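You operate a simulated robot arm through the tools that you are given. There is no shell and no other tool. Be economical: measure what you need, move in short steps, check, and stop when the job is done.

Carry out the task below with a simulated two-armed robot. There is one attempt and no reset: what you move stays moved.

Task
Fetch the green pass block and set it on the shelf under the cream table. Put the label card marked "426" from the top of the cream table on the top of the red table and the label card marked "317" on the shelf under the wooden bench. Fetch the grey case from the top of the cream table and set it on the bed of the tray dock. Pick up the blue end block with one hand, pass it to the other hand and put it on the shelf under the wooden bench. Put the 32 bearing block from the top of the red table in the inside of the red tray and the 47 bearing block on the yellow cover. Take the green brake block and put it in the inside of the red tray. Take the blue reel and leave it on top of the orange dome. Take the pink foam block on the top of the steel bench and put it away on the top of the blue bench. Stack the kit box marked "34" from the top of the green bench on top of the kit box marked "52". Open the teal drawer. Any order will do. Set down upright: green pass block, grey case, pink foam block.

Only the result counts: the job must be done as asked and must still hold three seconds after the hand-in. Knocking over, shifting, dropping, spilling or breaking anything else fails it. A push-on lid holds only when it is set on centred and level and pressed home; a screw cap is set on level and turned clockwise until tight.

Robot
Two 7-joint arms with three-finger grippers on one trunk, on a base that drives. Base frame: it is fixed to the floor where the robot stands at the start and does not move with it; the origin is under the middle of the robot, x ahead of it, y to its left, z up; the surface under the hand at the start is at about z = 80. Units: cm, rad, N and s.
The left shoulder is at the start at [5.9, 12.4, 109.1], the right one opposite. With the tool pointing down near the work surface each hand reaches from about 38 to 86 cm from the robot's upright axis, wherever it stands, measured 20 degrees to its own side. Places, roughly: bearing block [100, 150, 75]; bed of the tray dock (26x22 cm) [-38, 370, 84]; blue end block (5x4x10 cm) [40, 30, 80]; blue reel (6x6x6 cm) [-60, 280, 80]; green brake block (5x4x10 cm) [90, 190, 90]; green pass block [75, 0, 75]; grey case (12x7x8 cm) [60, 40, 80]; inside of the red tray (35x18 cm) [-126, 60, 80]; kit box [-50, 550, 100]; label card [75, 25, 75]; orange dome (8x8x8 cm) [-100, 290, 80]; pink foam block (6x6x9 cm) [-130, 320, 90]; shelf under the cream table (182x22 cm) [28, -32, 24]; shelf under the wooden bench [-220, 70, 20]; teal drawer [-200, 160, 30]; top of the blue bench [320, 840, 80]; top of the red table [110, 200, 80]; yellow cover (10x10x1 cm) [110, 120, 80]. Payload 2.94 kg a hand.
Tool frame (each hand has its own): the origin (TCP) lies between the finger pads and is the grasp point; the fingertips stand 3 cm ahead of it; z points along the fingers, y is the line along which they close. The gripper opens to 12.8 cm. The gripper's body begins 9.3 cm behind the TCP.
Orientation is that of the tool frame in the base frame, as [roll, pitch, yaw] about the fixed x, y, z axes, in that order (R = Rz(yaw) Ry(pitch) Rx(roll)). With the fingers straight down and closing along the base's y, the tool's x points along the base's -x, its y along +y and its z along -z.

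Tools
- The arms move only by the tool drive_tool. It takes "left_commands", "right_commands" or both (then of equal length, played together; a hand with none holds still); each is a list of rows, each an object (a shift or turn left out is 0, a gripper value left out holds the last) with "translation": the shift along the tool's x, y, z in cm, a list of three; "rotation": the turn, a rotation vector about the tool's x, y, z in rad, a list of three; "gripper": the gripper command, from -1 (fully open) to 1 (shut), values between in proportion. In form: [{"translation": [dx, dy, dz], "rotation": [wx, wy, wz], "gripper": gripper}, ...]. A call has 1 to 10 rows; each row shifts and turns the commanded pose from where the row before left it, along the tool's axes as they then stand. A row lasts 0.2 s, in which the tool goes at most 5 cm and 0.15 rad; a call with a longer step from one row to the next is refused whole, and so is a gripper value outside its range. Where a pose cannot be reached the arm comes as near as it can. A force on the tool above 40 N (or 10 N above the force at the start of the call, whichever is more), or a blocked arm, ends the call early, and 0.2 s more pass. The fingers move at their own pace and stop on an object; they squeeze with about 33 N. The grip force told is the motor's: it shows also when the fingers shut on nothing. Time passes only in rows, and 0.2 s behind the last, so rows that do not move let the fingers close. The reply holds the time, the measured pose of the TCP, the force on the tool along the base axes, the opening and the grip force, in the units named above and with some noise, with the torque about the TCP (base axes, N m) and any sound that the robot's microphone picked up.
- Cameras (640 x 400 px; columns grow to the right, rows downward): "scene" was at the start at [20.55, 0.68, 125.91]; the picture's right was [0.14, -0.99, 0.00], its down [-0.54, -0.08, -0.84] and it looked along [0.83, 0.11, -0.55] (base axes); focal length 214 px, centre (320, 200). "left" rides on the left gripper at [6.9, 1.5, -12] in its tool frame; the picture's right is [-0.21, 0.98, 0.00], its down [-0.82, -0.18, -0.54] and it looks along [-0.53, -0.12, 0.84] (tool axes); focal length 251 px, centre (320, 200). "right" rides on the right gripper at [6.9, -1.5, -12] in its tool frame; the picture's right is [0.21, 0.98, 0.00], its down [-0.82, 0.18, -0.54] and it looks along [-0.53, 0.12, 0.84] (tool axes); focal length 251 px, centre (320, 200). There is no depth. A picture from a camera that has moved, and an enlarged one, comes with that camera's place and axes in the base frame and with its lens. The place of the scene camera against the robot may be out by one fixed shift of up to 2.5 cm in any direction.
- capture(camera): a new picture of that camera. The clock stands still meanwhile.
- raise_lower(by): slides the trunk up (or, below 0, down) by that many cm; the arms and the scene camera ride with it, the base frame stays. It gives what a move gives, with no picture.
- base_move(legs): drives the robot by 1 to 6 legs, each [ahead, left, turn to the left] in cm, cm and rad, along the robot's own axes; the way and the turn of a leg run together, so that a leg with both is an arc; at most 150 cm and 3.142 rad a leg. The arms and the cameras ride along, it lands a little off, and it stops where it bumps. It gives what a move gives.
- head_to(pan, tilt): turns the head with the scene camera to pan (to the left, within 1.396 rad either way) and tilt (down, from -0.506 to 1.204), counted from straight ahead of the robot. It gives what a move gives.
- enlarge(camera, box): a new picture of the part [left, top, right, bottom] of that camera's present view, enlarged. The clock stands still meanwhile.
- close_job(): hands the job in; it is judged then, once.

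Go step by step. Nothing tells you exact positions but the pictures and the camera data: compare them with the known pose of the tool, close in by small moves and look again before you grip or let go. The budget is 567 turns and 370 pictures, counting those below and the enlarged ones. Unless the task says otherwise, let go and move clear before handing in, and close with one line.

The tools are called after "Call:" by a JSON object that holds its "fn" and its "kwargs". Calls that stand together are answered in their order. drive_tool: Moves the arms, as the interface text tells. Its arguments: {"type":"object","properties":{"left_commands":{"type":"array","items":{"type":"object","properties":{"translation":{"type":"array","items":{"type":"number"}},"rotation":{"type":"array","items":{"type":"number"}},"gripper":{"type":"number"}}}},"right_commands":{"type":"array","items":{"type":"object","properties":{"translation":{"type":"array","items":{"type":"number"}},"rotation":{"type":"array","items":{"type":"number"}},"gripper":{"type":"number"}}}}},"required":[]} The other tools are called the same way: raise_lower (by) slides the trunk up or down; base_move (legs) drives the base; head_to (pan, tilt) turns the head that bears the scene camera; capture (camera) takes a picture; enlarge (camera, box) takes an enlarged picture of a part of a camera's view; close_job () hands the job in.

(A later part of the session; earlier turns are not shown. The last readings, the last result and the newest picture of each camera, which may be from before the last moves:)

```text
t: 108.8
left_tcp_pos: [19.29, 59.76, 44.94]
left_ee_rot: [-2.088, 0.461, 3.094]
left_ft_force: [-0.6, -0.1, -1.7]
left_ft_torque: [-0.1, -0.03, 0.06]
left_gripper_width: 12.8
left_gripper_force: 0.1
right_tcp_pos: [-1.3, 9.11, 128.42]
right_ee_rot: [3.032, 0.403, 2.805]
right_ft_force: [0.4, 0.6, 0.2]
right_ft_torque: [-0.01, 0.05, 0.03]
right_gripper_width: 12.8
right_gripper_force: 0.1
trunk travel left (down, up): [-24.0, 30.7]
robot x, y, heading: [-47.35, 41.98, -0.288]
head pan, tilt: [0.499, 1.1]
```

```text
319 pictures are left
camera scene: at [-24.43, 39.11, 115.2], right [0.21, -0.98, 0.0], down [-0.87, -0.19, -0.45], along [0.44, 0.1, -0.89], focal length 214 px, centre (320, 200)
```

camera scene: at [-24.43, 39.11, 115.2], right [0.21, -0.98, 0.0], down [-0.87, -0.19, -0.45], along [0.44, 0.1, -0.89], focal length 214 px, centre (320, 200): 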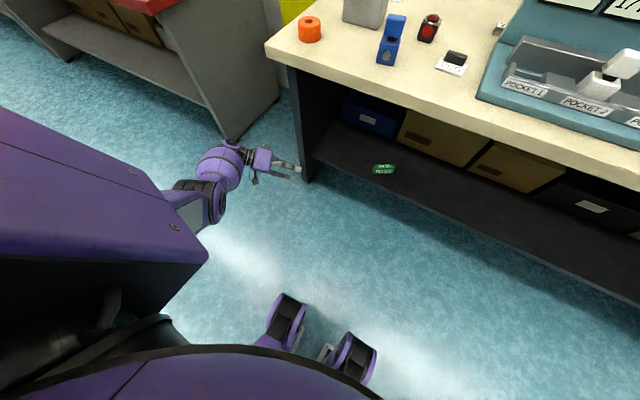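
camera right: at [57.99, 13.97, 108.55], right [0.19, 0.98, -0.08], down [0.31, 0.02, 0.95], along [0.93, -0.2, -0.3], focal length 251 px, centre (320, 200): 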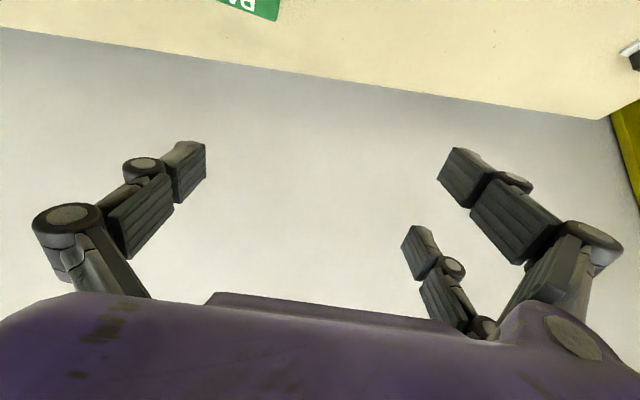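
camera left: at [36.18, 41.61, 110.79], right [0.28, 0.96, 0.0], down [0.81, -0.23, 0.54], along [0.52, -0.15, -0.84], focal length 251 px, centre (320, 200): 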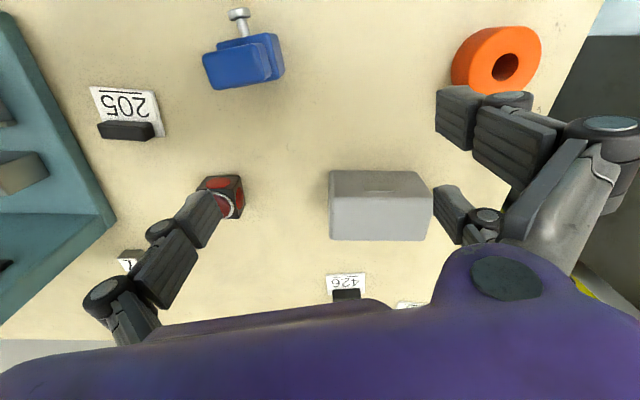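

The elbow is low on the left now. I'm lifting the hand with this tilt.

Call:
{"fn": "drive_tool", "kwargs": {"left_commands": [{"translation": [-1.1, -3.9, -2.17]}, {"translation": [-1.1, -3.9, -2.17]}, {"translation": [-1.1, -3.9, -2.17]}, {"translation": [-1.1, -3.9, -2.17]}, {"translation": [-1.1, -3.9, -2.17]}, {"translation": [-1.1, -3.9, -2.17]}, {"translation": [-1.1, -3.9, -2.17]}, {"translation": [-1.1, -3.9, -2.17]}, {"translation": [-1.1, -3.9, -2.17]}, {"translation": [-1.1, -3.9, -2.17]}]}}

Call:
{"fn": "capture", "kwargs": {"camera": "scene"}}

```text
t: 111.0
left_tcp_pos: [9.15, 59.93, 90.01]
left_ee_rot: [-2.087, 0.46, 3.093]
left_ft_force: [0.1, -0.6, 0.3]
left_ft_torque: [0.01, 0.02, -0.01]
left_gripper_width: 12.79
left_gripper_force: 0.1
right_tcp_pos: [-1.41, 9.1, 128.43]
right_ee_rot: [3.032, 0.403, 2.801]
right_ft_force: [0.3, -0.6, 0.0]
right_ft_torque: [0.0, -0.02, -0.02]
right_gripper_width: 12.83
right_gripper_force: 0.2
trunk travel left (down, up): [-24.0, 30.7]
robot x, y, heading: [-47.02, 42.53, -0.285]
head pan, tilt: [0.499, 1.1]
```

```text
318 pictures are left
camera scene: at [-24.58, 39.07, 115.23], right [0.21, -0.98, 0.0], down [-0.87, -0.19, -0.45], along [0.44, 0.1, -0.89], focal length 214 px, centre (320, 200)
```

scene: 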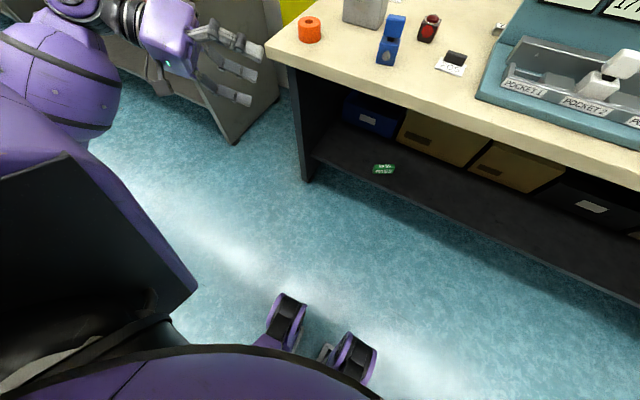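

The elbow stays on the left. I'm now un-tilting the fingers.

Call:
{"fn": "drive_tool", "kwargs": {"left_commands": [{"rotation": [-0.15, 0, 0]}, {"rotation": [-0.15, 0, 0]}, {"rotation": [-0.15, 0, 0]}, {"rotation": [-0.15, 0, 0]}, {"rotation": [-0.15, 0, 0]}, {"rotation": [-0.15, 0, 0]}, {"rotation": [-0.15, 0, 0]}]}}

Call:
{"fn": "capture", "kwargs": {"camera": "scene"}}

```text
t: 112.7
left_tcp_pos: [8.93, 59.76, 89.81]
left_ee_rot: [3.141, 0.461, 3.095]
left_ft_force: [0.5, -0.6, 0.3]
left_ft_torque: [0.01, 0.02, 0.03]
left_gripper_width: 12.82
left_gripper_force: 0.1
right_tcp_pos: [-1.46, 9.02, 128.42]
right_ee_rot: [3.03, 0.402, 2.8]
right_ft_force: [0.2, 0.2, -0.5]
right_ft_torque: [0.02, 0.01, -0.02]
right_gripper_width: 12.8
right_gripper_force: 0.0
trunk travel left (down, up): [-24.0, 30.7]
robot x, y, heading: [-47.15, 42.27, -0.29]
head pan, tilt: [0.499, 1.1]
```

```text
317 pictures are left
camera scene: at [-24.49, 38.98, 115.25], right [0.21, -0.98, 0.0], down [-0.87, -0.19, -0.46], along [0.45, 0.1, -0.89], focal length 214 px, centre (320, 200)
```

scene: 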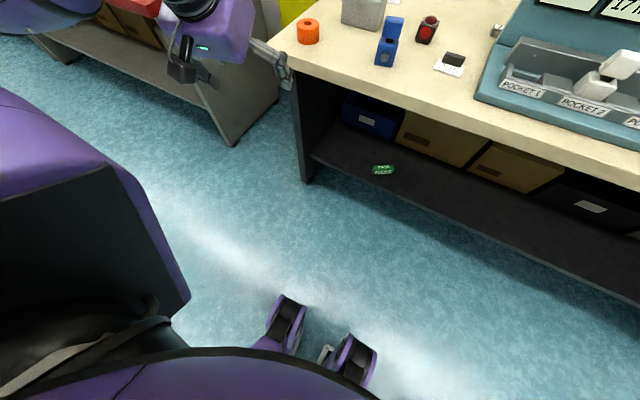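

The elbow is properly on the left now. I'll straighten the pitch, lift the hand and drive forward to the end block.

Call:
{"fn": "drive_tool", "kwargs": {"left_commands": [{"rotation": [0, 0.115, 0]}, {"rotation": [0, 0.115, 0]}, {"rotation": [0, 0.115, 0]}, {"rotation": [0, 0.115, 0]}, {"translation": [0, 0, -5]}, {"translation": [0, 0, -5]}, {"translation": [0, 0, -5]}]}}

Call:
{"fn": "base_move", "kwargs": {"legs": [[31, 0, 0]]}}

Call:
{"fn": "head_to", "kwargs": {"pan": 0.3, "tilt": 0.9}}

Call:
{"fn": "capture", "kwargs": {"camera": "scene"}}

```text
t: 114.2
left_tcp_pos: [8.73, 60.02, 105.04]
left_ee_rot: [-3.138, 0.0, 3.09]
left_ft_force: [0.8, -0.2, -0.3]
left_ft_torque: [-0.02, -0.05, 0.0]
left_gripper_width: 12.82
left_gripper_force: 0.1
right_tcp_pos: [-1.61, 9.04, 128.53]
right_ee_rot: [3.03, 0.404, 2.803]
right_ft_force: [-0.1, -0.6, 0.5]
right_ft_torque: [0.01, -0.01, 0.0]
right_gripper_width: 12.81
right_gripper_force: 0.0
trunk travel left (down, up): [-24.0, 30.7]
robot x, y, heading: [-47.43, 42.2, -0.286]
head pan, tilt: [0.499, 1.1]
```

```text
t: 116.3
left_tcp_pos: [38.39, 51.32, 104.96]
left_ee_rot: [-3.137, 0.0, 3.093]
left_ft_force: [-0.8, -0.3, -0.1]
left_ft_torque: [0.01, 0.01, -0.04]
left_gripper_width: 12.81
left_gripper_force: 0.1
right_tcp_pos: [28.18, 0.53, 128.52]
right_ee_rot: [3.031, 0.402, 2.804]
right_ft_force: [0.0, 0.1, 0.5]
right_ft_torque: [0.02, 0.05, 0.01]
right_gripper_width: 12.79
right_gripper_force: 0.1
trunk travel left (down, up): [-24.0, 30.7]
robot x, y, heading: [-17.79, 33.76, -0.28]
head pan, tilt: [0.499, 1.1]
```

```text
t: 117.1
left_tcp_pos: [38.41, 51.49, 104.96]
left_ee_rot: [-3.138, 0.0, 3.092]
left_ft_force: [0.6, -0.7, 0.1]
left_ft_torque: [0.0, 0.02, -0.01]
left_gripper_width: 12.8
left_gripper_force: 0.0
right_tcp_pos: [27.99, 0.62, 128.55]
right_ee_rot: [3.032, 0.403, 2.803]
right_ft_force: [-0.4, -0.6, 0.0]
right_ft_torque: [-0.02, -0.02, 0.0]
right_gripper_width: 12.81
right_gripper_force: 0.1
trunk travel left (down, up): [-24.0, 30.7]
robot x, y, heading: [-17.55, 33.44, -0.282]
head pan, tilt: [0.3, 0.901]
```

```text
316 pictures are left
camera scene: at [6.31, 29.3, 116.6], right [0.02, -1.0, 0.0], down [-0.78, -0.01, -0.62], along [0.62, 0.01, -0.78], focal length 214 px, centre (320, 200)
```

scene: 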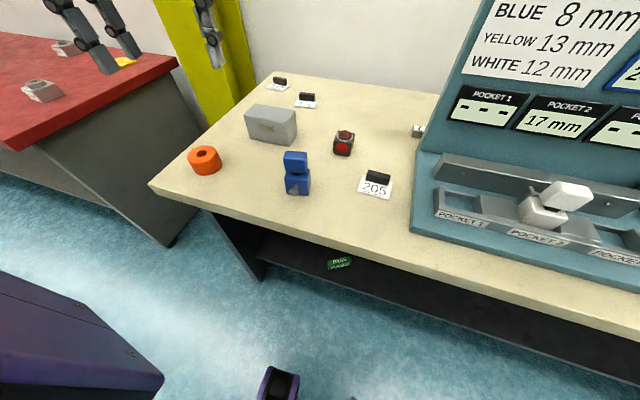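

Call:
{"fn": "drive_tool", "kwargs": {"left_commands": [{"translation": [0.37, -4.17, 1.75]}, {"translation": [0.37, -4.17, 1.75]}, {"translation": [0.37, -4.17, 1.75]}, {"translation": [0.37, -4.17, 1.75]}]}}

Call:
{"fn": "capture", "kwargs": {"camera": "left"}}

Call:
{"fn": "capture", "kwargs": {"camera": "scene"}}

```text
t: 118.1
left_tcp_pos: [36.4, 34.62, 97.73]
left_ee_rot: [-3.139, 0.001, 3.092]
left_ft_force: [0.1, 0.5, 0.9]
left_ft_torque: [0.02, 0.02, -0.02]
left_gripper_width: 12.77
left_gripper_force: 0.2
right_tcp_pos: [28.08, 0.28, 128.47]
right_ee_rot: [3.03, 0.404, 2.802]
right_ft_force: [0.1, -0.3, -0.8]
right_ft_torque: [0.05, -0.01, 0.02]
right_gripper_width: 12.79
right_gripper_force: 0.1
trunk travel left (down, up): [-24.0, 30.7]
robot x, y, heading: [-17.52, 33.32, -0.288]
head pan, tilt: [0.3, 0.901]
```

```text
315 pictures are left
camera left: at [29.6, 36.45, 109.72], right [0.26, 0.97, 0.0], down [0.81, -0.22, 0.54], along [0.52, -0.14, -0.84], focal length 251 px, centre (320, 200)
```

left: 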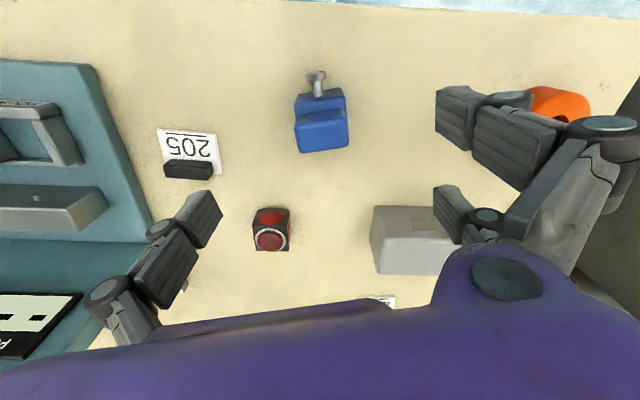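

```text
314 pictures are left
camera scene: at [6.36, 29.17, 116.59], right [0.02, -1.0, 0.0], down [-0.78, -0.01, -0.62], along [0.62, 0.01, -0.78], focal length 214 px, centre (320, 200)
```

scene: 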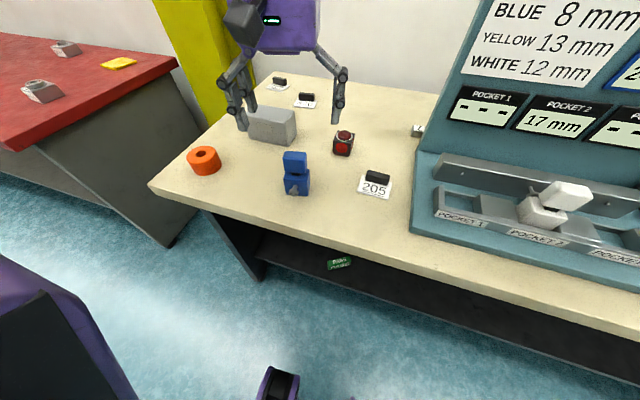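

Call:
{"fn": "enlarge", "kwargs": {"camera": "left", "box": [280, 60, 380, 160]}}

```text
4.00 times, centred on (330, 110) of left
camera zoom: at [29.6, 36.45, 109.72], right [0.26, 0.97, 0.0], down [0.81, -0.22, 0.54], along [0.52, -0.14, -0.84], focal length 1006 px, centre (280, 560)
```

zoom: 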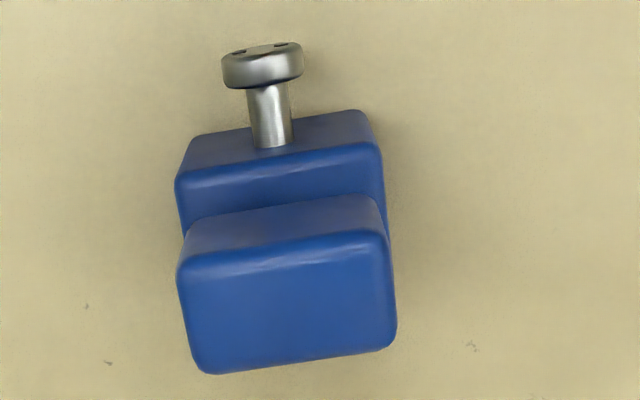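

Head centre is (36.0, 35.0), about 4.1 cm wide, at yaw 83°. I'll align, descend to TCP z=89 and grip the head.

Call:
{"fn": "drive_tool", "kwargs": {"left_commands": [{"translation": [0.4, 0.35, 0], "rotation": [0, 0, 0.07]}, {"translation": [0, 0, 3]}, {"translation": [0, 0, 3]}, {"translation": [0, 0, 2.9]}, {"gripper": 1}, {"gripper": 1}, {"gripper": 1}, {"gripper": 1}]}}

Call:
{"fn": "capture", "kwargs": {"camera": "left"}}

```text
t: 119.9
left_tcp_pos: [35.83, 35.18, 89.0]
left_ee_rot: [-3.138, 0.001, 3.024]
left_ft_force: [-0.1, 0.5, -0.6]
left_ft_torque: [-0.01, 0.02, 0.0]
left_gripper_width: 0.02
left_gripper_force: 3.7
right_tcp_pos: [28.12, 0.56, 128.54]
right_ee_rot: [3.032, 0.404, 2.805]
right_ft_force: [0.1, 1.1, 0.1]
right_ft_torque: [0.0, 0.02, 0.01]
right_gripper_width: 12.83
right_gripper_force: 0.2
trunk travel left (down, up): [-24.0, 30.7]
robot x, y, heading: [-17.5, 33.71, -0.282]
head pan, tilt: [0.3, 0.901]
```

```text
312 pictures are left
camera left: at [29.17, 37.5, 101.02], right [0.33, 0.94, 0.0], down [0.79, -0.28, 0.54], along [0.51, -0.18, -0.84], focal length 251 px, centre (320, 200)
```

left: 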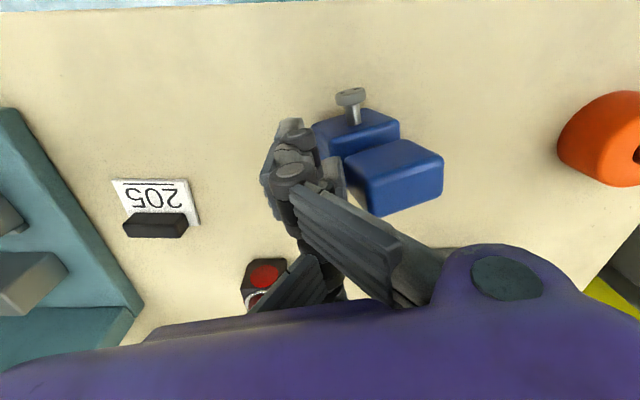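

The fingers closed on nothing, so I'll look closely at where the block is now.

Call:
{"fn": "enlarge", "kwargs": {"camera": "left", "box": [250, 70, 470, 230]}}

Call:
{"fn": "enlarge", "kwargs": {"camera": "scene", "box": [200, 60, 420, 220]}}

```text
2.50 times, centred on (360, 150) of left
camera zoom: at [29.17, 37.5, 101.02], right [0.33, 0.94, 0.0], down [0.79, -0.28, 0.54], along [0.51, -0.18, -0.84], focal length 629 px, centre (220, 325)
```

zoom: 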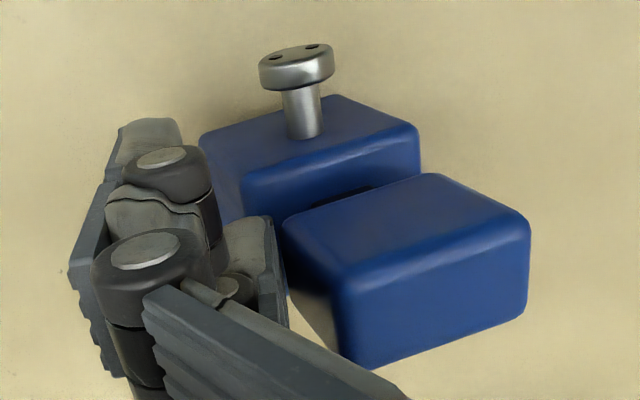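

```text
2.50 times, centred on (310, 140) of scene
camera zoom: at [6.32, 29.28, 116.61], right [0.02, -1.0, 0.0], down [-0.78, -0.01, -0.62], along [0.62, 0.01, -0.78], focal length 536 px, centre (345, 350)
```

zoom: 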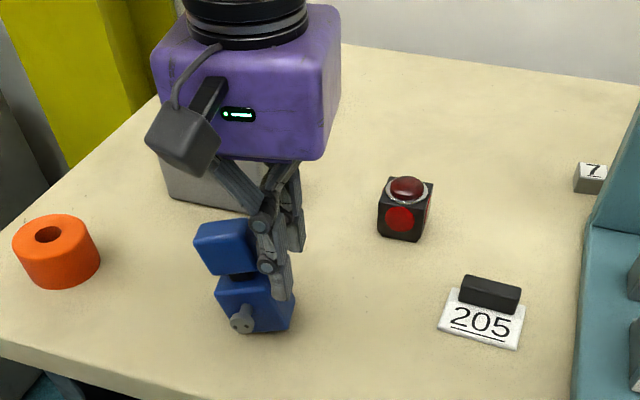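

The block seems to lean on the closed fingers. I'll ease the hand to the right so that it settles upright, then lift and look again.

Call:
{"fn": "drive_tool", "kwargs": {"left_commands": [{"translation": [0, -0.5, 0]}, {"translation": [0, -0.5, 0]}, {"translation": [0, -0.5, 0]}, {"translation": [0, -0.5, 0]}, {"translation": [0, -0.5, 0]}, {"translation": [0, -0.7, 0]}, {"translation": [0, -0.8, 0]}, {"translation": [0, -1, 0]}]}}

Call:
{"fn": "enlarge", "kwargs": {"camera": "scene", "box": [200, 60, 420, 220]}}

```text
t: 121.7
left_tcp_pos: [35.14, 30.05, 89.15]
left_ee_rot: [-3.14, 0.0, 3.024]
left_ft_force: [0.4, -0.2, -0.2]
left_ft_torque: [0.01, 0.01, 0.02]
left_gripper_width: 0.0
left_gripper_force: 3.0
right_tcp_pos: [28.15, 0.59, 128.45]
right_ee_rot: [3.032, 0.402, 2.802]
right_ft_force: [-0.1, 0.3, -0.1]
right_ft_torque: [0.02, 0.03, -0.01]
right_gripper_width: 12.81
right_gripper_force: 0.0
trunk travel left (down, up): [-24.0, 30.7]
robot x, y, heading: [-18.04, 33.56, -0.289]
head pan, tilt: [0.3, 0.901]
```

```text
2.50 times, centred on (310, 140) of scene
camera zoom: at [6.35, 29.27, 116.6], right [0.02, -1.0, 0.0], down [-0.78, -0.01, -0.62], along [0.62, 0.01, -0.78], focal length 536 px, centre (345, 350)
```

zoom: 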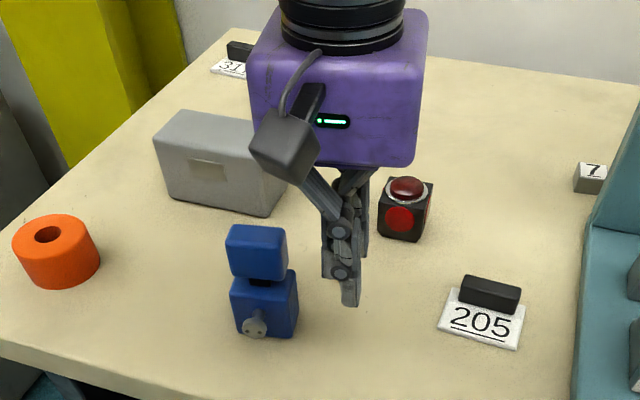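

The block settled upright. I'll raise the hand, open it and re-measure.

Call:
{"fn": "drive_tool", "kwargs": {"left_commands": [{"translation": [0, 0, -4]}, {"translation": [0, 0, -4], "gripper": -1}, {"translation": [0.6, 4, 0]}, {"translation": [0.4, 2, 0]}]}}

Call:
{"fn": "capture", "kwargs": {"camera": "left"}}

Call:
{"fn": "enlarge", "kwargs": {"camera": "left", "box": [240, 40, 420, 170]}}

```text
t: 122.7
left_tcp_pos: [34.8, 36.14, 97.22]
left_ee_rot: [-3.138, -0.001, 3.023]
left_ft_force: [-0.2, 0.6, -0.3]
left_ft_torque: [0.0, 0.0, -0.01]
left_gripper_width: 9.16
left_gripper_force: 0.2
right_tcp_pos: [28.13, 0.58, 128.46]
right_ee_rot: [3.031, 0.404, 2.803]
right_ft_force: [0.1, 0.0, 0.5]
right_ft_torque: [0.03, 0.02, 0.02]
right_gripper_width: 12.78
right_gripper_force: 0.0
trunk travel left (down, up): [-24.0, 30.7]
robot x, y, heading: [-17.54, 33.8, -0.285]
head pan, tilt: [0.3, 0.901]
```

```text
308 pictures are left
camera left: at [28.15, 38.57, 109.04], right [0.33, 0.94, 0.0], down [0.79, -0.28, 0.54], along [0.51, -0.18, -0.84], focal length 251 px, centre (320, 200)
```

left: 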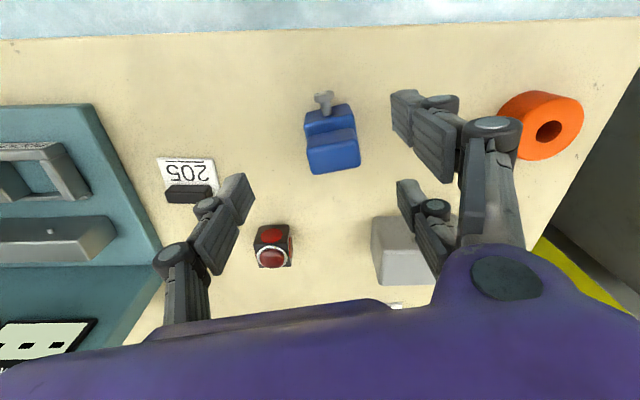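

```text
3.08 times, centred on (330, 105) of left
camera zoom: at [28.15, 38.57, 109.04], right [0.33, 0.94, 0.0], down [0.79, -0.28, 0.54], along [0.51, -0.18, -0.84], focal length 774 px, centre (289, 492)
```

zoom: 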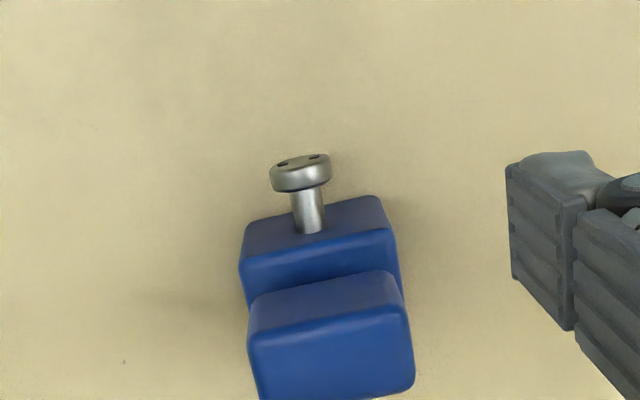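

The block now stands at about (36.1, 37.0). I'll descend around it again and close in stages to see what happens.

Call:
{"fn": "drive_tool", "kwargs": {"left_commands": [{"translation": [-1.2, 1.0, 0], "gripper": -1}, {"translation": [0, 0, 3]}, {"translation": [0, 0, 3]}, {"translation": [0, 0, 2.7]}, {"gripper": 0.1}, {"gripper": 0.1}]}}

Call:
{"fn": "enlarge", "kwargs": {"camera": "left", "box": [200, 40, 440, 240]}}

Call:
{"fn": "enlarge", "kwargs": {"camera": "scene", "box": [200, 60, 420, 220]}}

```text
t: 124.1
left_tcp_pos: [36.04, 37.01, 88.51]
left_ee_rot: [-3.138, 0.002, 3.023]
left_ft_force: [-0.2, -1.1, 1.0]
left_ft_torque: [0.0, 0.01, 0.0]
left_gripper_width: 5.76
left_gripper_force: 0.0
right_tcp_pos: [28.1, 0.55, 128.47]
right_ee_rot: [3.031, 0.402, 2.803]
right_ft_force: [0.3, 0.6, -0.5]
right_ft_torque: [0.02, -0.02, -0.01]
right_gripper_width: 12.83
right_gripper_force: 0.0
trunk travel left (down, up): [-24.0, 30.7]
robot x, y, heading: [-17.46, 33.63, -0.281]
head pan, tilt: [0.3, 0.901]
```

```text
2.00 times, centred on (320, 140) of left
camera zoom: at [29.37, 39.37, 100.43], right [0.33, 0.94, 0.0], down [0.79, -0.28, 0.54], along [0.51, -0.18, -0.84], focal length 503 px, centre (320, 320)
```

zoom: 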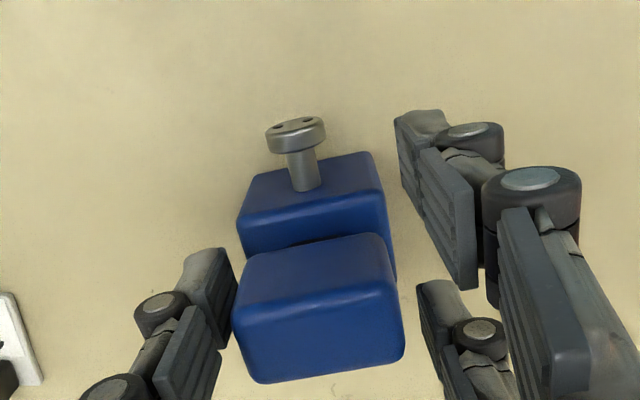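

```text
2.50 times, centred on (310, 140) of scene
camera zoom: at [6.33, 29.29, 116.6], right [0.02, -1.0, 0.0], down [-0.78, -0.01, -0.62], along [0.62, 0.01, -0.78], focal length 536 px, centre (345, 350)
```

zoom: 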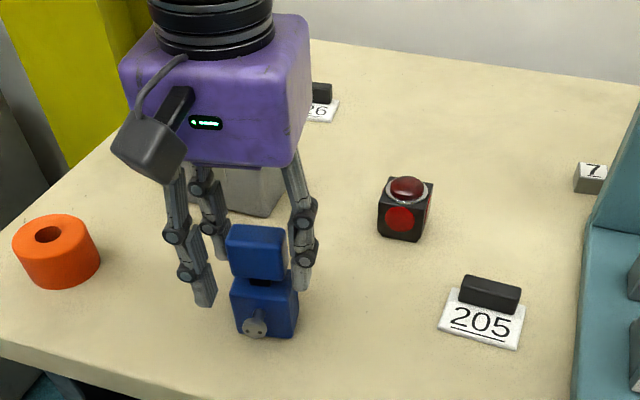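

The gripper actually has one finger facing a spaced pair, so the thin head slipped between the pair. I'll open, rise and turn the hand 90° so the wide side of the head lies along the pair.

Call:
{"fn": "drive_tool", "kwargs": {"left_commands": [{"gripper": -1}, {"gripper": -1}, {"translation": [0, 0, -4]}, {"translation": [0, 0, -4]}, {"translation": [0, 0, -3]}]}}

Call:
{"fn": "drive_tool", "kwargs": {"left_commands": [{"rotation": [0, 0, -0.15]}, {"rotation": [0, 0, -0.15]}, {"rotation": [0, 0, -0.15]}, {"rotation": [0, 0, -0.15]}, {"rotation": [0, 0, -0.15]}, {"rotation": [0, 0, -0.15]}, {"rotation": [0, 0, -0.15]}, {"rotation": [0, 0, -0.15]}, {"rotation": [0, 0, -0.15]}, {"rotation": [0, 0, -0.15]}]}}

```text
t: 125.3
left_tcp_pos: [36.04, 36.95, 99.54]
left_ee_rot: [-3.138, 0.001, 3.022]
left_ft_force: [-0.1, -0.4, 0.3]
left_ft_torque: [0.03, 0.0, 0.06]
left_gripper_width: 12.8
left_gripper_force: 0.0
right_tcp_pos: [27.98, 0.49, 128.54]
right_ee_rot: [3.034, 0.403, 2.803]
right_ft_force: [0.2, 0.3, -0.8]
right_ft_torque: [0.02, 0.0, 0.02]
right_gripper_width: 12.8
right_gripper_force: 0.1
trunk travel left (down, up): [-24.0, 30.7]
robot x, y, heading: [-17.51, 33.45, -0.279]
head pan, tilt: [0.3, 0.901]
```

```text
t: 127.5
left_tcp_pos: [36.28, 37.08, 99.42]
left_ee_rot: [3.141, -0.003, -1.756]
left_ft_force: [-0.7, 0.3, -0.7]
left_ft_torque: [0.03, 0.02, 0.03]
left_gripper_width: 12.81
left_gripper_force: 0.0
right_tcp_pos: [28.11, 0.62, 128.51]
right_ee_rot: [3.032, 0.402, 2.803]
right_ft_force: [-0.1, -0.6, 0.6]
right_ft_torque: [-0.01, 0.0, -0.02]
right_gripper_width: 12.82
right_gripper_force: 0.0
trunk travel left (down, up): [-24.0, 30.7]
robot x, y, heading: [-17.67, 33.89, -0.282]
head pan, tilt: [0.3, 0.901]
```

Call:
{"fn": "drive_tool", "kwargs": {"left_commands": [{"rotation": [0, 0, -0.06]}, {"translation": [0, 0, 3.5]}, {"translation": [0, 0, 3.5]}, {"translation": [0, 0, 3.6]}, {"gripper": 0.2}, {"gripper": 0.2}]}}

Call:
{"fn": "capture", "kwargs": {"camera": "left"}}

Call:
{"fn": "enlarge", "kwargs": {"camera": "scene", "box": [200, 60, 420, 220]}}

```text
t: 128.9
left_tcp_pos: [36.27, 37.18, 88.58]
left_ee_rot: [3.142, -0.003, -1.703]
left_ft_force: [-0.1, -0.2, -0.5]
left_ft_torque: [0.0, -0.03, -0.03]
left_gripper_width: 5.1
left_gripper_force: 0.0
right_tcp_pos: [28.13, 0.47, 128.45]
right_ee_rot: [3.032, 0.403, 2.804]
right_ft_force: [0.5, -0.1, 0.8]
right_ft_torque: [-0.01, 0.01, -0.02]
right_gripper_width: 12.81
right_gripper_force: 0.0
trunk travel left (down, up): [-24.0, 30.7]
robot x, y, heading: [-17.83, 33.54, -0.282]
head pan, tilt: [0.3, 0.901]
```

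```text
304 pictures are left
camera left: at [33.75, 30.6, 100.52], right [-0.94, 0.34, 0.0], down [0.29, 0.79, 0.54], along [0.18, 0.51, -0.84], focal length 251 px, centre (320, 200)
```

left: 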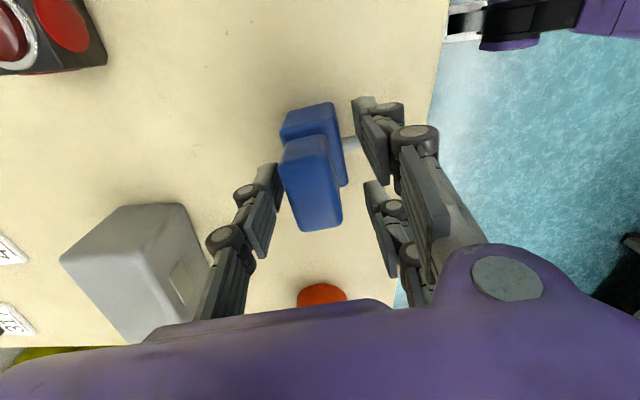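

```text
2.50 times, centred on (310, 140) of scene
camera zoom: at [6.34, 29.29, 116.6], right [0.02, -1.0, 0.0], down [-0.78, -0.01, -0.62], along [0.62, 0.01, -0.78], focal length 536 px, centre (345, 350)
```

zoom: 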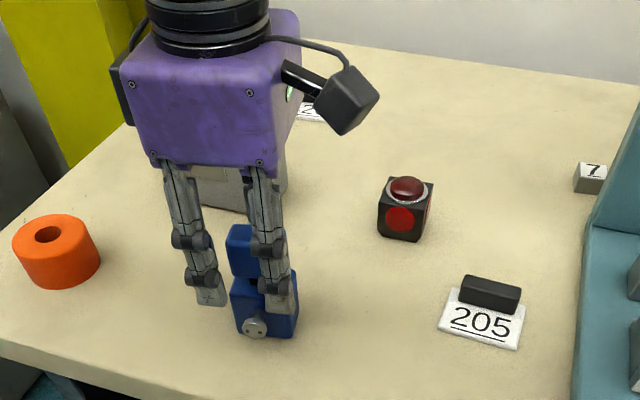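

The fingers straddle the head well now, with the pair on the near side, so I'm closing.

Call:
{"fn": "drive_tool", "kwargs": {"left_commands": [{"gripper": 0.6}, {"gripper": 1}, {"gripper": 1}]}}

Call:
{"fn": "capture", "kwargs": {"camera": "left"}}

```text
t: 129.7
left_tcp_pos: [36.18, 37.23, 88.58]
left_ee_rot: [-3.14, -0.003, -1.702]
left_ft_force: [2.0, 0.1, 2.6]
left_ft_torque: [-0.03, -0.04, 0.05]
left_gripper_width: 2.52
left_gripper_force: 32.9
right_tcp_pos: [28.06, 0.57, 128.46]
right_ee_rot: [3.031, 0.403, 2.803]
right_ft_force: [-0.2, 0.1, 0.4]
right_ft_torque: [0.0, 0.0, -0.01]
right_gripper_width: 12.8
right_gripper_force: 0.1
trunk travel left (down, up): [-24.0, 30.7]
robot x, y, heading: [-17.74, 33.34, -0.286]
head pan, tilt: [0.3, 0.901]
```

```text
302 pictures are left
camera left: at [33.75, 30.59, 100.56], right [-0.94, 0.34, 0.0], down [0.29, 0.79, 0.54], along [0.18, 0.51, -0.84], focal length 251 px, centre (320, 200)
```

left: 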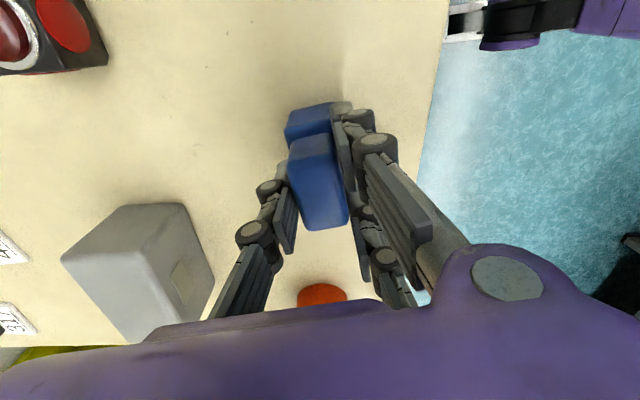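

The head is gripped at 2.5 cm. I'll lift it and back off from the table to do the hand-over in free space.

Call:
{"fn": "drive_tool", "kwargs": {"left_commands": [{"translation": [0, 0, -2]}, {"translation": [0, 0, -4]}, {"translation": [0, 0, -4]}, {"translation": [0, 0, -4]}, {"translation": [0, 0, -4]}, {"translation": [0, 0, -2]}]}}

Call:
{"fn": "base_move", "kwargs": {"legs": [[-28, 0, 0]]}}

Call:
{"fn": "drive_tool", "kwargs": {"right_commands": [{"rotation": [0.11, 0, 0]}, {"rotation": [0, -0.146, 0]}, {"rotation": [0, -0.146, 0]}, {"rotation": [0, -0.146, 0]}, {"rotation": [0, -0.146, 0]}, {"rotation": [0, -0.146, 0]}, {"rotation": [0, -0.146, 0]}, {"rotation": [0, -0.146, 0]}, {"rotation": [0, -0.146, 0]}]}}

Call:
{"fn": "capture", "kwargs": {"camera": "scene"}}

```text
t: 131.1
left_tcp_pos: [36.1, 37.18, 108.9]
left_ee_rot: [3.141, -0.004, -1.702]
left_ft_force: [-0.1, -0.5, -3.2]
left_ft_torque: [0.01, -0.01, -0.03]
left_gripper_width: 2.54
left_gripper_force: 33.0
right_tcp_pos: [28.09, 0.46, 128.49]
right_ee_rot: [3.033, 0.403, 2.802]
right_ft_force: [0.0, -0.2, -0.3]
right_ft_torque: [-0.01, -0.01, -0.01]
right_gripper_width: 12.78
right_gripper_force: 0.0
trunk travel left (down, up): [-24.0, 30.7]
robot x, y, heading: [-17.98, 33.7, -0.28]
head pan, tilt: [0.3, 0.901]
```

```text
t: 133.0
left_tcp_pos: [9.55, 44.86, 108.73]
left_ee_rot: [3.141, -0.004, -1.702]
left_ft_force: [0.2, -0.5, -3.0]
left_ft_torque: [0.0, -0.03, 0.01]
left_gripper_width: 2.5
left_gripper_force: 33.2
right_tcp_pos: [1.29, 8.38, 128.41]
right_ee_rot: [3.032, 0.403, 2.802]
right_ft_force: [0.9, 0.1, 1.1]
right_ft_torque: [-0.02, -0.02, 0.01]
right_gripper_width: 12.78
right_gripper_force: 0.1
trunk travel left (down, up): [-24.0, 30.7]
robot x, y, heading: [-44.29, 41.66, -0.288]
head pan, tilt: [0.3, 0.901]
```

```text
t: 135.0
left_tcp_pos: [9.68, 44.77, 108.77]
left_ee_rot: [3.141, -0.002, -1.703]
left_ft_force: [0.1, 0.3, -3.6]
left_ft_torque: [0.01, 0.03, -0.04]
left_gripper_width: 2.51
left_gripper_force: 32.3
right_tcp_pos: [2.66, 8.48, 126.12]
right_ee_rot: [0.163, 1.569, -0.177]
right_ft_force: [0.1, -0.5, 0.1]
right_ft_torque: [-0.01, 0.05, 0.02]
right_gripper_width: 12.79
right_gripper_force: 0.0
right hand out of reach, approached as far as the arm can: row 1
trunk travel left (down, up): [-24.0, 30.7]
robot x, y, heading: [-44.67, 41.62, -0.288]
head pan, tilt: [0.3, 0.901]
```

```text
301 pictures are left
camera scene: at [-20.29, 37.0, 116.58], right [0.01, -1.0, 0.0], down [-0.78, -0.01, -0.62], along [0.62, 0.01, -0.78], focal length 214 px, centre (320, 200)
```

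scene: 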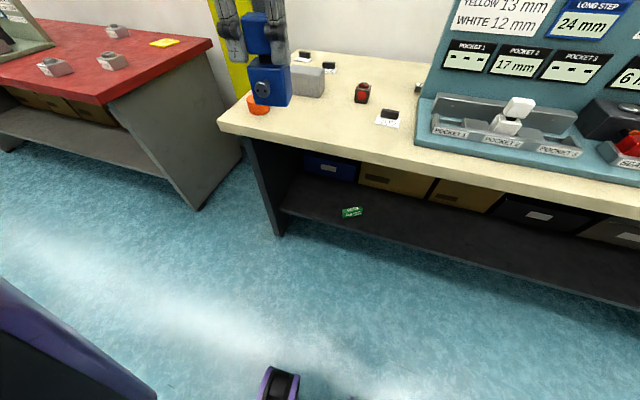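

The block is up at z≈100–110. I'll carry it to the centre with the left hand while the right hand levels and drops to the height of the lower cube.

Call:
{"fn": "drive_tool", "kwargs": {"left_commands": [{"translation": [3.15, -2.87, 0]}, {"translation": [3.15, -2.87, 0]}, {"translation": [3.15, -2.87, 0]}, {"translation": [3.15, -2.87, 0]}, {"translation": [3.15, -2.87, 0]}, {"translation": [3.15, -2.87, 0]}, {}], "right_commands": [{"rotation": [-0.11, 0, 0]}, {"rotation": [-0.11, 0, 0]}, {"translation": [4.8, 0, 0]}, {"translation": [4.8, 0, 0]}, {"translation": [4.8, 0, 0]}, {"translation": [4.8, 0, 0]}, {"translation": [4.8, 0, 0]}]}}

Call:
{"fn": "head_to", "kwargs": {"pan": 0.0, "tilt": 0.6}}

Call:
{"fn": "capture", "kwargs": {"camera": "scene"}}

```text
t: 136.6
left_tcp_pos: [13.88, 38.63, 108.9]
left_ee_rot: [-3.141, -0.004, -1.704]
left_ft_force: [-0.4, 0.3, -2.8]
left_ft_torque: [0.03, -0.02, 0.02]
left_gripper_width: 2.52
left_gripper_force: 33.2
left hand out of reach, approached as far as the arm can: row 2, 3, 4, 5, 6
right_tcp_pos: [8.03, 5.06, 110.7]
right_ee_rot: [2.595, 1.567, 2.477]
right_ft_force: [-0.5, -0.6, 0.4]
right_ft_torque: [0.0, -0.02, 0.05]
right_gripper_width: 12.74
right_gripper_force: 0.1
right hand out of reach, approached as far as the arm can: row 3, 4, 5, 6, 7
trunk travel left (down, up): [-24.0, 30.7]
robot x, y, heading: [-44.13, 41.35, -0.285]
head pan, tilt: [0.3, 0.901]
```

```text
t: 137.4
left_tcp_pos: [13.9, 38.82, 108.99]
left_ee_rot: [3.141, -0.003, -1.702]
left_ft_force: [-1.1, -0.2, -2.4]
left_ft_torque: [0.01, 0.0, 0.02]
left_gripper_width: 2.51
left_gripper_force: 32.6
right_tcp_pos: [7.84, 5.45, 111.0]
right_ee_rot: [2.379, 1.571, 2.263]
right_ft_force: [-0.4, 1.8, -0.8]
right_ft_torque: [-0.01, -0.03, -0.01]
right_gripper_width: 12.78
right_gripper_force: 0.1
trunk travel left (down, up): [-24.0, 30.7]
robot x, y, heading: [-44.27, 41.39, -0.284]
head pan, tilt: [0.0, 0.6]
```

```text
300 pictures are left
camera scene: at [-19.38, 34.44, 119.06], right [-0.28, -0.96, 0.0], down [-0.54, 0.16, -0.82], along [0.79, -0.23, -0.57], focal length 214 px, centre (320, 200)
```

scene: 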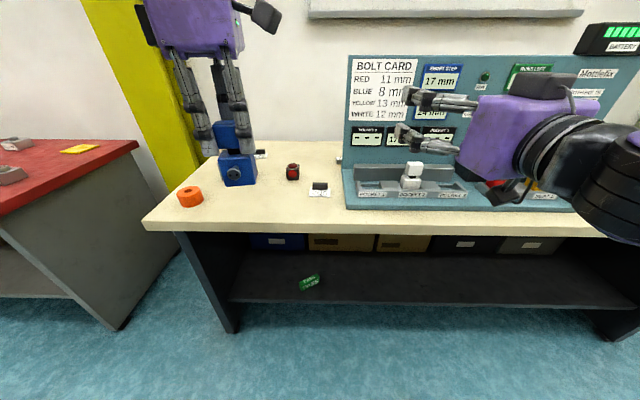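

The hands can't meet well here: the left fingertips sit too low on the head to leave room for the right pair. I'll set the block back on the table and re-grip about 1.2 cm higher.

Call:
{"fn": "base_move", "kwargs": {"legs": [[25, 0, 0]]}}

```text
t: 139.2
left_tcp_pos: [37.36, 32.22, 108.99]
left_ee_rot: [-3.141, -0.004, -1.698]
left_ft_force: [0.2, -0.8, -3.3]
left_ft_torque: [0.01, 0.05, -0.02]
left_gripper_width: 2.49
left_gripper_force: 33.2
right_tcp_pos: [31.38, -1.33, 110.77]
right_ee_rot: [3.124, 1.568, 3.007]
right_ft_force: [0.3, 0.0, -0.6]
right_ft_torque: [-0.02, 0.0, 0.0]
right_gripper_width: 12.79
right_gripper_force: 0.0
trunk travel left (down, up): [-24.0, 30.7]
robot x, y, heading: [-21.01, 34.85, -0.277]
head pan, tilt: [0.0, 0.6]
```

Call:
{"fn": "drive_tool", "kwargs": {"left_commands": [{"translation": [0, 0, 4.8]}, {"translation": [0, 0, 4.8]}, {"translation": [0, 0, 4.8]}, {"translation": [0, 0, 4.8]}, {"translation": [0, 0, 0.5]}, {"translation": [0, 0, 0.4]}, {"translation": [0, 0, 0.3]}]}}

```text
t: 140.8
left_tcp_pos: [37.38, 32.08, 88.51]
left_ee_rot: [-3.141, -0.003, -1.698]
left_ft_force: [1.5, 1.2, 0.8]
left_ft_torque: [-0.01, 0.03, -0.01]
left_gripper_width: 2.52
left_gripper_force: 32.4
right_tcp_pos: [31.47, -1.31, 110.91]
right_ee_rot: [-3.108, 1.568, 3.059]
right_ft_force: [0.3, -0.8, 0.3]
right_ft_torque: [0.0, 0.01, 0.0]
right_gripper_width: 12.78
right_gripper_force: 0.0
trunk travel left (down, up): [-24.0, 30.7]
robot x, y, heading: [-20.93, 34.74, -0.283]
head pan, tilt: [0.0, 0.6]
```

The block is resting on the table. I'm opening slightly, rising 1.3 cm, closing again and lifting.

Call:
{"fn": "drive_tool", "kwargs": {"left_commands": [{"gripper": 0.3}, {"gripper": 0.3}, {"translation": [0, 0, -1.3]}, {"gripper": 1}, {"gripper": 1}, {"gripper": 1}]}}

Call:
{"fn": "drive_tool", "kwargs": {"left_commands": [{"translation": [0, 0, -2]}, {"translation": [0, 0, -4]}, {"translation": [0, 0, -4]}, {"translation": [0, 0, -4]}, {"translation": [0, 0, -4]}, {"translation": [0, 0, -2]}]}}

Call:
{"fn": "capture", "kwargs": {"camera": "left"}}

```text
t: 142.2
left_tcp_pos: [37.42, 32.09, 89.94]
left_ee_rot: [-3.14, -0.003, -1.699]
left_ft_force: [0.3, 1.0, 2.0]
left_ft_torque: [0.14, 0.07, 0.05]
left_gripper_width: 2.57
left_gripper_force: 33.4
right_tcp_pos: [31.29, -1.47, 110.8]
right_ee_rot: [-3.134, 1.567, 3.035]
right_ft_force: [-0.1, -0.5, -0.1]
right_ft_torque: [0.01, 0.03, 0.0]
right_gripper_width: 12.8
right_gripper_force: 0.0
trunk travel left (down, up): [-24.0, 30.7]
robot x, y, heading: [-21.09, 34.55, -0.281]
head pan, tilt: [0.0, 0.6]
```

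```text
t: 143.6
left_tcp_pos: [37.34, 32.28, 109.79]
left_ee_rot: [3.141, -0.004, -1.698]
left_ft_force: [0.0, 0.3, -2.8]
left_ft_torque: [0.02, 0.01, 0.01]
left_gripper_width: 2.58
left_gripper_force: 33.1
right_tcp_pos: [31.53, -1.31, 110.82]
right_ee_rot: [-3.124, 1.566, 3.041]
right_ft_force: [0.5, 0.7, -0.7]
right_ft_torque: [0.0, 0.02, 0.0]
right_gripper_width: 12.82
right_gripper_force: 0.1
trunk travel left (down, up): [-24.0, 30.7]
robot x, y, heading: [-20.52, 34.72, -0.284]
head pan, tilt: [0.0, 0.6]
```

```text
299 pictures are left
camera left: at [35.07, 25.66, 121.76], right [-0.94, 0.34, 0.0], down [0.28, 0.79, 0.54], along [0.18, 0.51, -0.84], focal length 251 px, centre (320, 200)
```

left: 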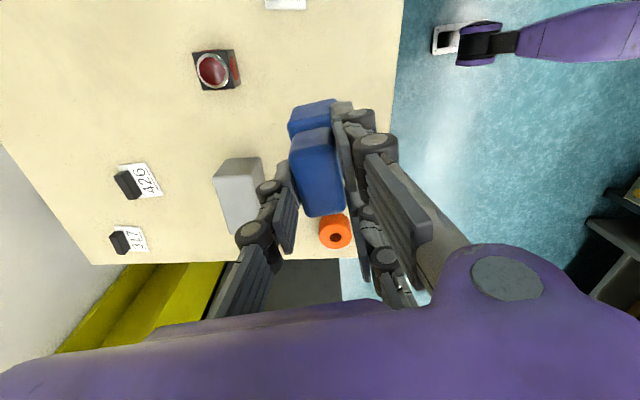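

The grip is higher now. I'll back off, rotate the block a quarter turn with the left hand, and turn the right hand to point left at the lower cube.

Call:
{"fn": "base_move", "kwargs": {"legs": [[-28, 0, 0]]}}

Call:
{"fn": "drive_tool", "kwargs": {"left_commands": [{"rotation": [0, 0, 0.15]}, {"rotation": [0, 0, 0.15]}, {"rotation": [0, 0, 0.15]}, {"rotation": [0, 0, 0.15]}, {"rotation": [0, 0, 0.15]}, {"rotation": [0, 0, 0.15]}, {"rotation": [0, 0, 0.15]}, {"rotation": [0, 0, 0.15]}, {"rotation": [0, 0, 0.15]}, {"rotation": [0, 0, 0.15]}], "right_commands": [{"rotation": [-0.15, 0, 0]}, {"rotation": [-0.15, 0, 0]}, {"rotation": [-0.15, 0, 0]}, {"rotation": [-0.15, 0, 0]}, {"rotation": [-0.15, 0, 0]}, {"rotation": [-0.15, 0, 0]}, {"rotation": [-0.15, 0, 0]}, {"rotation": [-0.15, 0, 0]}, {"rotation": [-0.15, 0, 0]}, {"rotation": [-0.15, 0, 0]}]}}

Call:
{"fn": "capture", "kwargs": {"camera": "scene"}}

```text
t: 145.6
left_tcp_pos: [9.96, 40.32, 109.84]
left_ee_rot: [-3.14, -0.006, -1.697]
left_ft_force: [-0.4, -1.0, -2.8]
left_ft_torque: [0.0, -0.01, -0.01]
left_gripper_width: 2.57
left_gripper_force: 33.1
right_tcp_pos: [4.2, 6.65, 110.71]
right_ee_rot: [-3.133, 1.568, 3.033]
right_ft_force: [-0.3, -0.8, 0.0]
right_ft_torque: [0.0, 0.05, -0.03]
right_gripper_width: 12.78
right_gripper_force: 0.0
trunk travel left (down, up): [-24.0, 30.7]
robot x, y, heading: [-48.11, 42.66, -0.283]
head pan, tilt: [0.0, 0.6]
```

```text
t: 147.8
left_tcp_pos: [10.18, 40.29, 109.75]
left_ee_rot: [-3.138, 0.001, 3.082]
left_ft_force: [0.0, 0.2, -3.8]
left_ft_torque: [0.01, 0.01, 0.0]
left_gripper_width: 2.56
left_gripper_force: 32.8
right_tcp_pos: [4.06, 6.05, 110.84]
right_ee_rot: [2.963, 1.567, -1.993]
right_ft_force: [0.1, -0.3, 0.2]
right_ft_torque: [-0.01, 0.0, -0.03]
right_gripper_width: 12.8
right_gripper_force: 0.0
right hand out of reach, approached as far as the arm can: row 4
trunk travel left (down, up): [-24.0, 30.7]
robot x, y, heading: [-48.32, 42.81, -0.284]
head pan, tilt: [0.0, 0.6]
```

```text
298 pictures are left
camera scene: at [-23.12, 35.64, 119.06], right [-0.28, -0.96, 0.0], down [-0.54, 0.16, -0.82], along [0.79, -0.23, -0.57], focal length 214 px, centre (320, 200)
```

scene: 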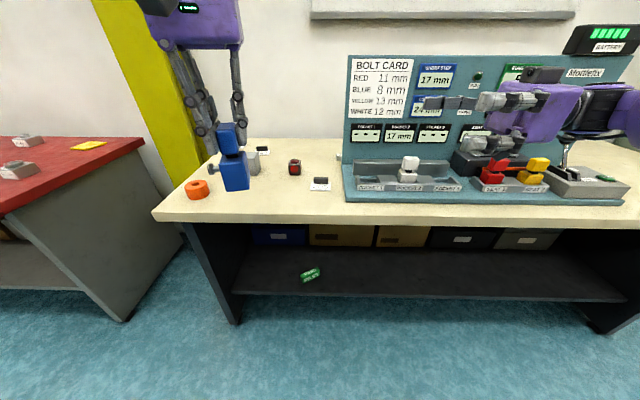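

The screw now faces left and the right hand points left. I'll align its yaw and bring it to the pre-grip point.

Call:
{"fn": "drive_tool", "kwargs": {"right_commands": [{"rotation": [-0.095, 0, 0]}, {"rotation": [-0.09, 0, 0]}, {"translation": [2.03, -1.1, 4.07]}, {"translation": [2.03, -1.1, 4.07]}, {"translation": [2.03, -1.1, 4.07]}, {"translation": [2.03, -1.1, 4.07]}]}}

Call:
{"fn": "capture", "kwargs": {"camera": "scene"}}

Call:
{"fn": "capture", "kwargs": {"camera": "right"}}

```text
t: 149.2
left_tcp_pos: [9.99, 40.17, 109.75]
left_ee_rot: [-3.139, 0.001, 3.085]
left_ft_force: [1.2, -0.2, -3.6]
left_ft_torque: [0.02, -0.01, -0.02]
left_gripper_width: 2.56
left_gripper_force: 33.1
right_tcp_pos: [9.24, 22.19, 102.61]
right_ee_rot: [3.018, 1.568, -1.754]
right_ft_force: [0.1, 1.2, 0.2]
right_ft_torque: [-0.02, 0.02, 0.01]
right_gripper_width: 12.79
right_gripper_force: 0.0
trunk travel left (down, up): [-24.0, 30.7]
robot x, y, heading: [-48.43, 42.54, -0.288]
head pan, tilt: [0.0, 0.6]
```

```text
297 pictures are left
camera scene: at [-23.17, 35.57, 119.06], right [-0.28, -0.96, 0.0], down [-0.54, 0.16, -0.82], along [0.79, -0.23, -0.57], focal length 214 px, centre (320, 200)
```

scene: 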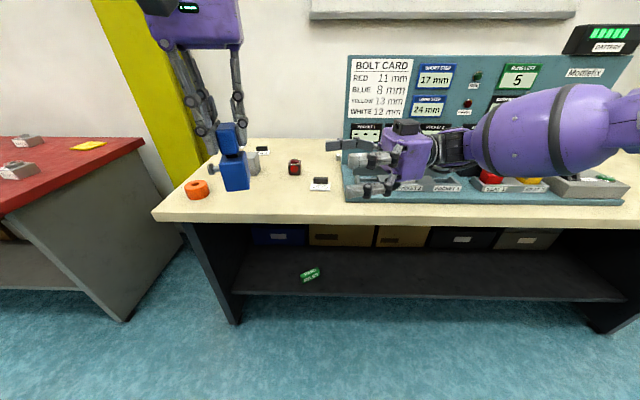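

```text
296 pictures are left
camera right: at [10.04, 10.11, 95.76], right [-0.98, 0.06, -0.21], down [-0.21, -0.53, 0.82], along [-0.06, 0.85, 0.53], focal length 251 px, centre (320, 200)
```

right: 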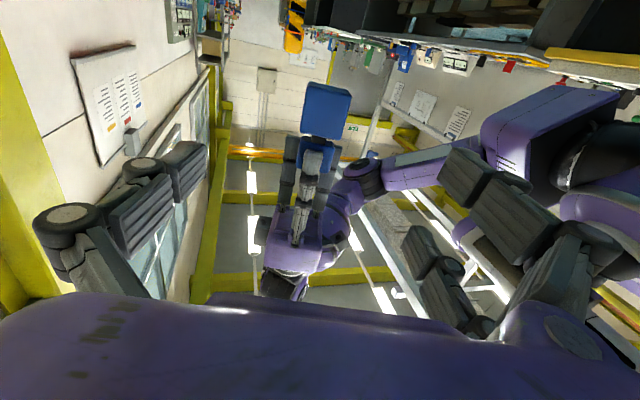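

The right camera sees the lower cube centred at about x=9.8, z=102. I'm advancing the right hand 17.8 cm around it.

Call:
{"fn": "drive_tool", "kwargs": {"right_commands": [{"translation": [0.1, -0.2, 4.45]}, {"translation": [0.1, -0.2, 4.45]}, {"translation": [0.1, -0.2, 4.45]}, {"translation": [0, 0, 4.3]}]}}

Call:
{"fn": "capture", "kwargs": {"camera": "right"}}

Call:
{"fn": "enlarge", "kwargs": {"camera": "scene", "box": [150, 60, 400, 230]}}

```text
t: 150.2
left_tcp_pos: [9.99, 40.25, 109.91]
left_ee_rot: [-3.137, -0.001, 3.086]
left_ft_force: [0.5, 0.1, -3.6]
left_ft_torque: [-0.01, 0.0, 0.04]
left_gripper_width: 2.59
left_gripper_force: 32.9
right_tcp_pos: [6.76, 36.26, 103.4]
right_ee_rot: [3.024, 1.565, -1.749]
right_ft_force: [0.1, -0.2, -0.5]
right_ft_torque: [0.02, 0.02, -0.05]
right_gripper_width: 12.8
right_gripper_force: 0.0
right hand out of reach, approached as far as the arm can: row 2, 3, 4
trunk travel left (down, up): [-24.0, 30.7]
robot x, y, heading: [-48.36, 42.43, -0.284]
head pan, tilt: [0.0, 0.6]
```

```text
295 pictures are left
camera right: at [7.48, 24.16, 96.52], right [-0.97, 0.06, -0.21], down [-0.21, -0.52, 0.82], along [-0.06, 0.85, 0.52], focal length 251 px, centre (320, 200)
```

right: 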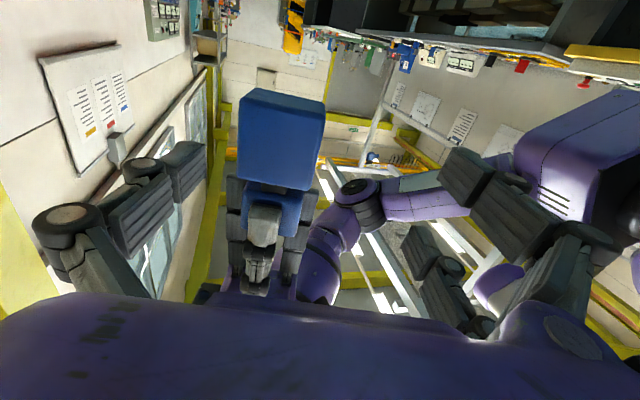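

```text
2.35 times, centred on (275, 145) of scene
camera zoom: at [-23.22, 35.58, 119.08], right [-0.28, -0.96, 0.0], down [-0.54, 0.16, -0.82], along [0.79, -0.23, -0.57], focal length 505 px, centre (426, 329)
```

zoom: 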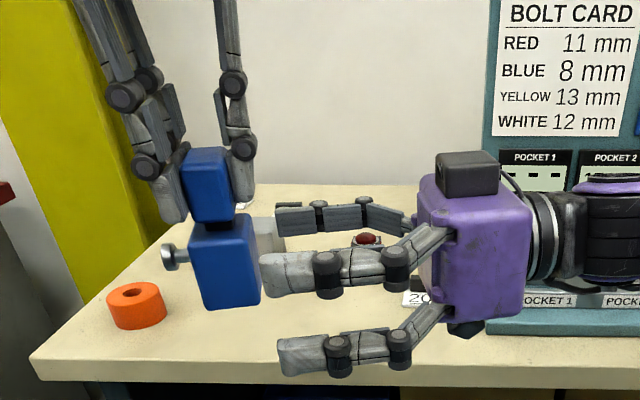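

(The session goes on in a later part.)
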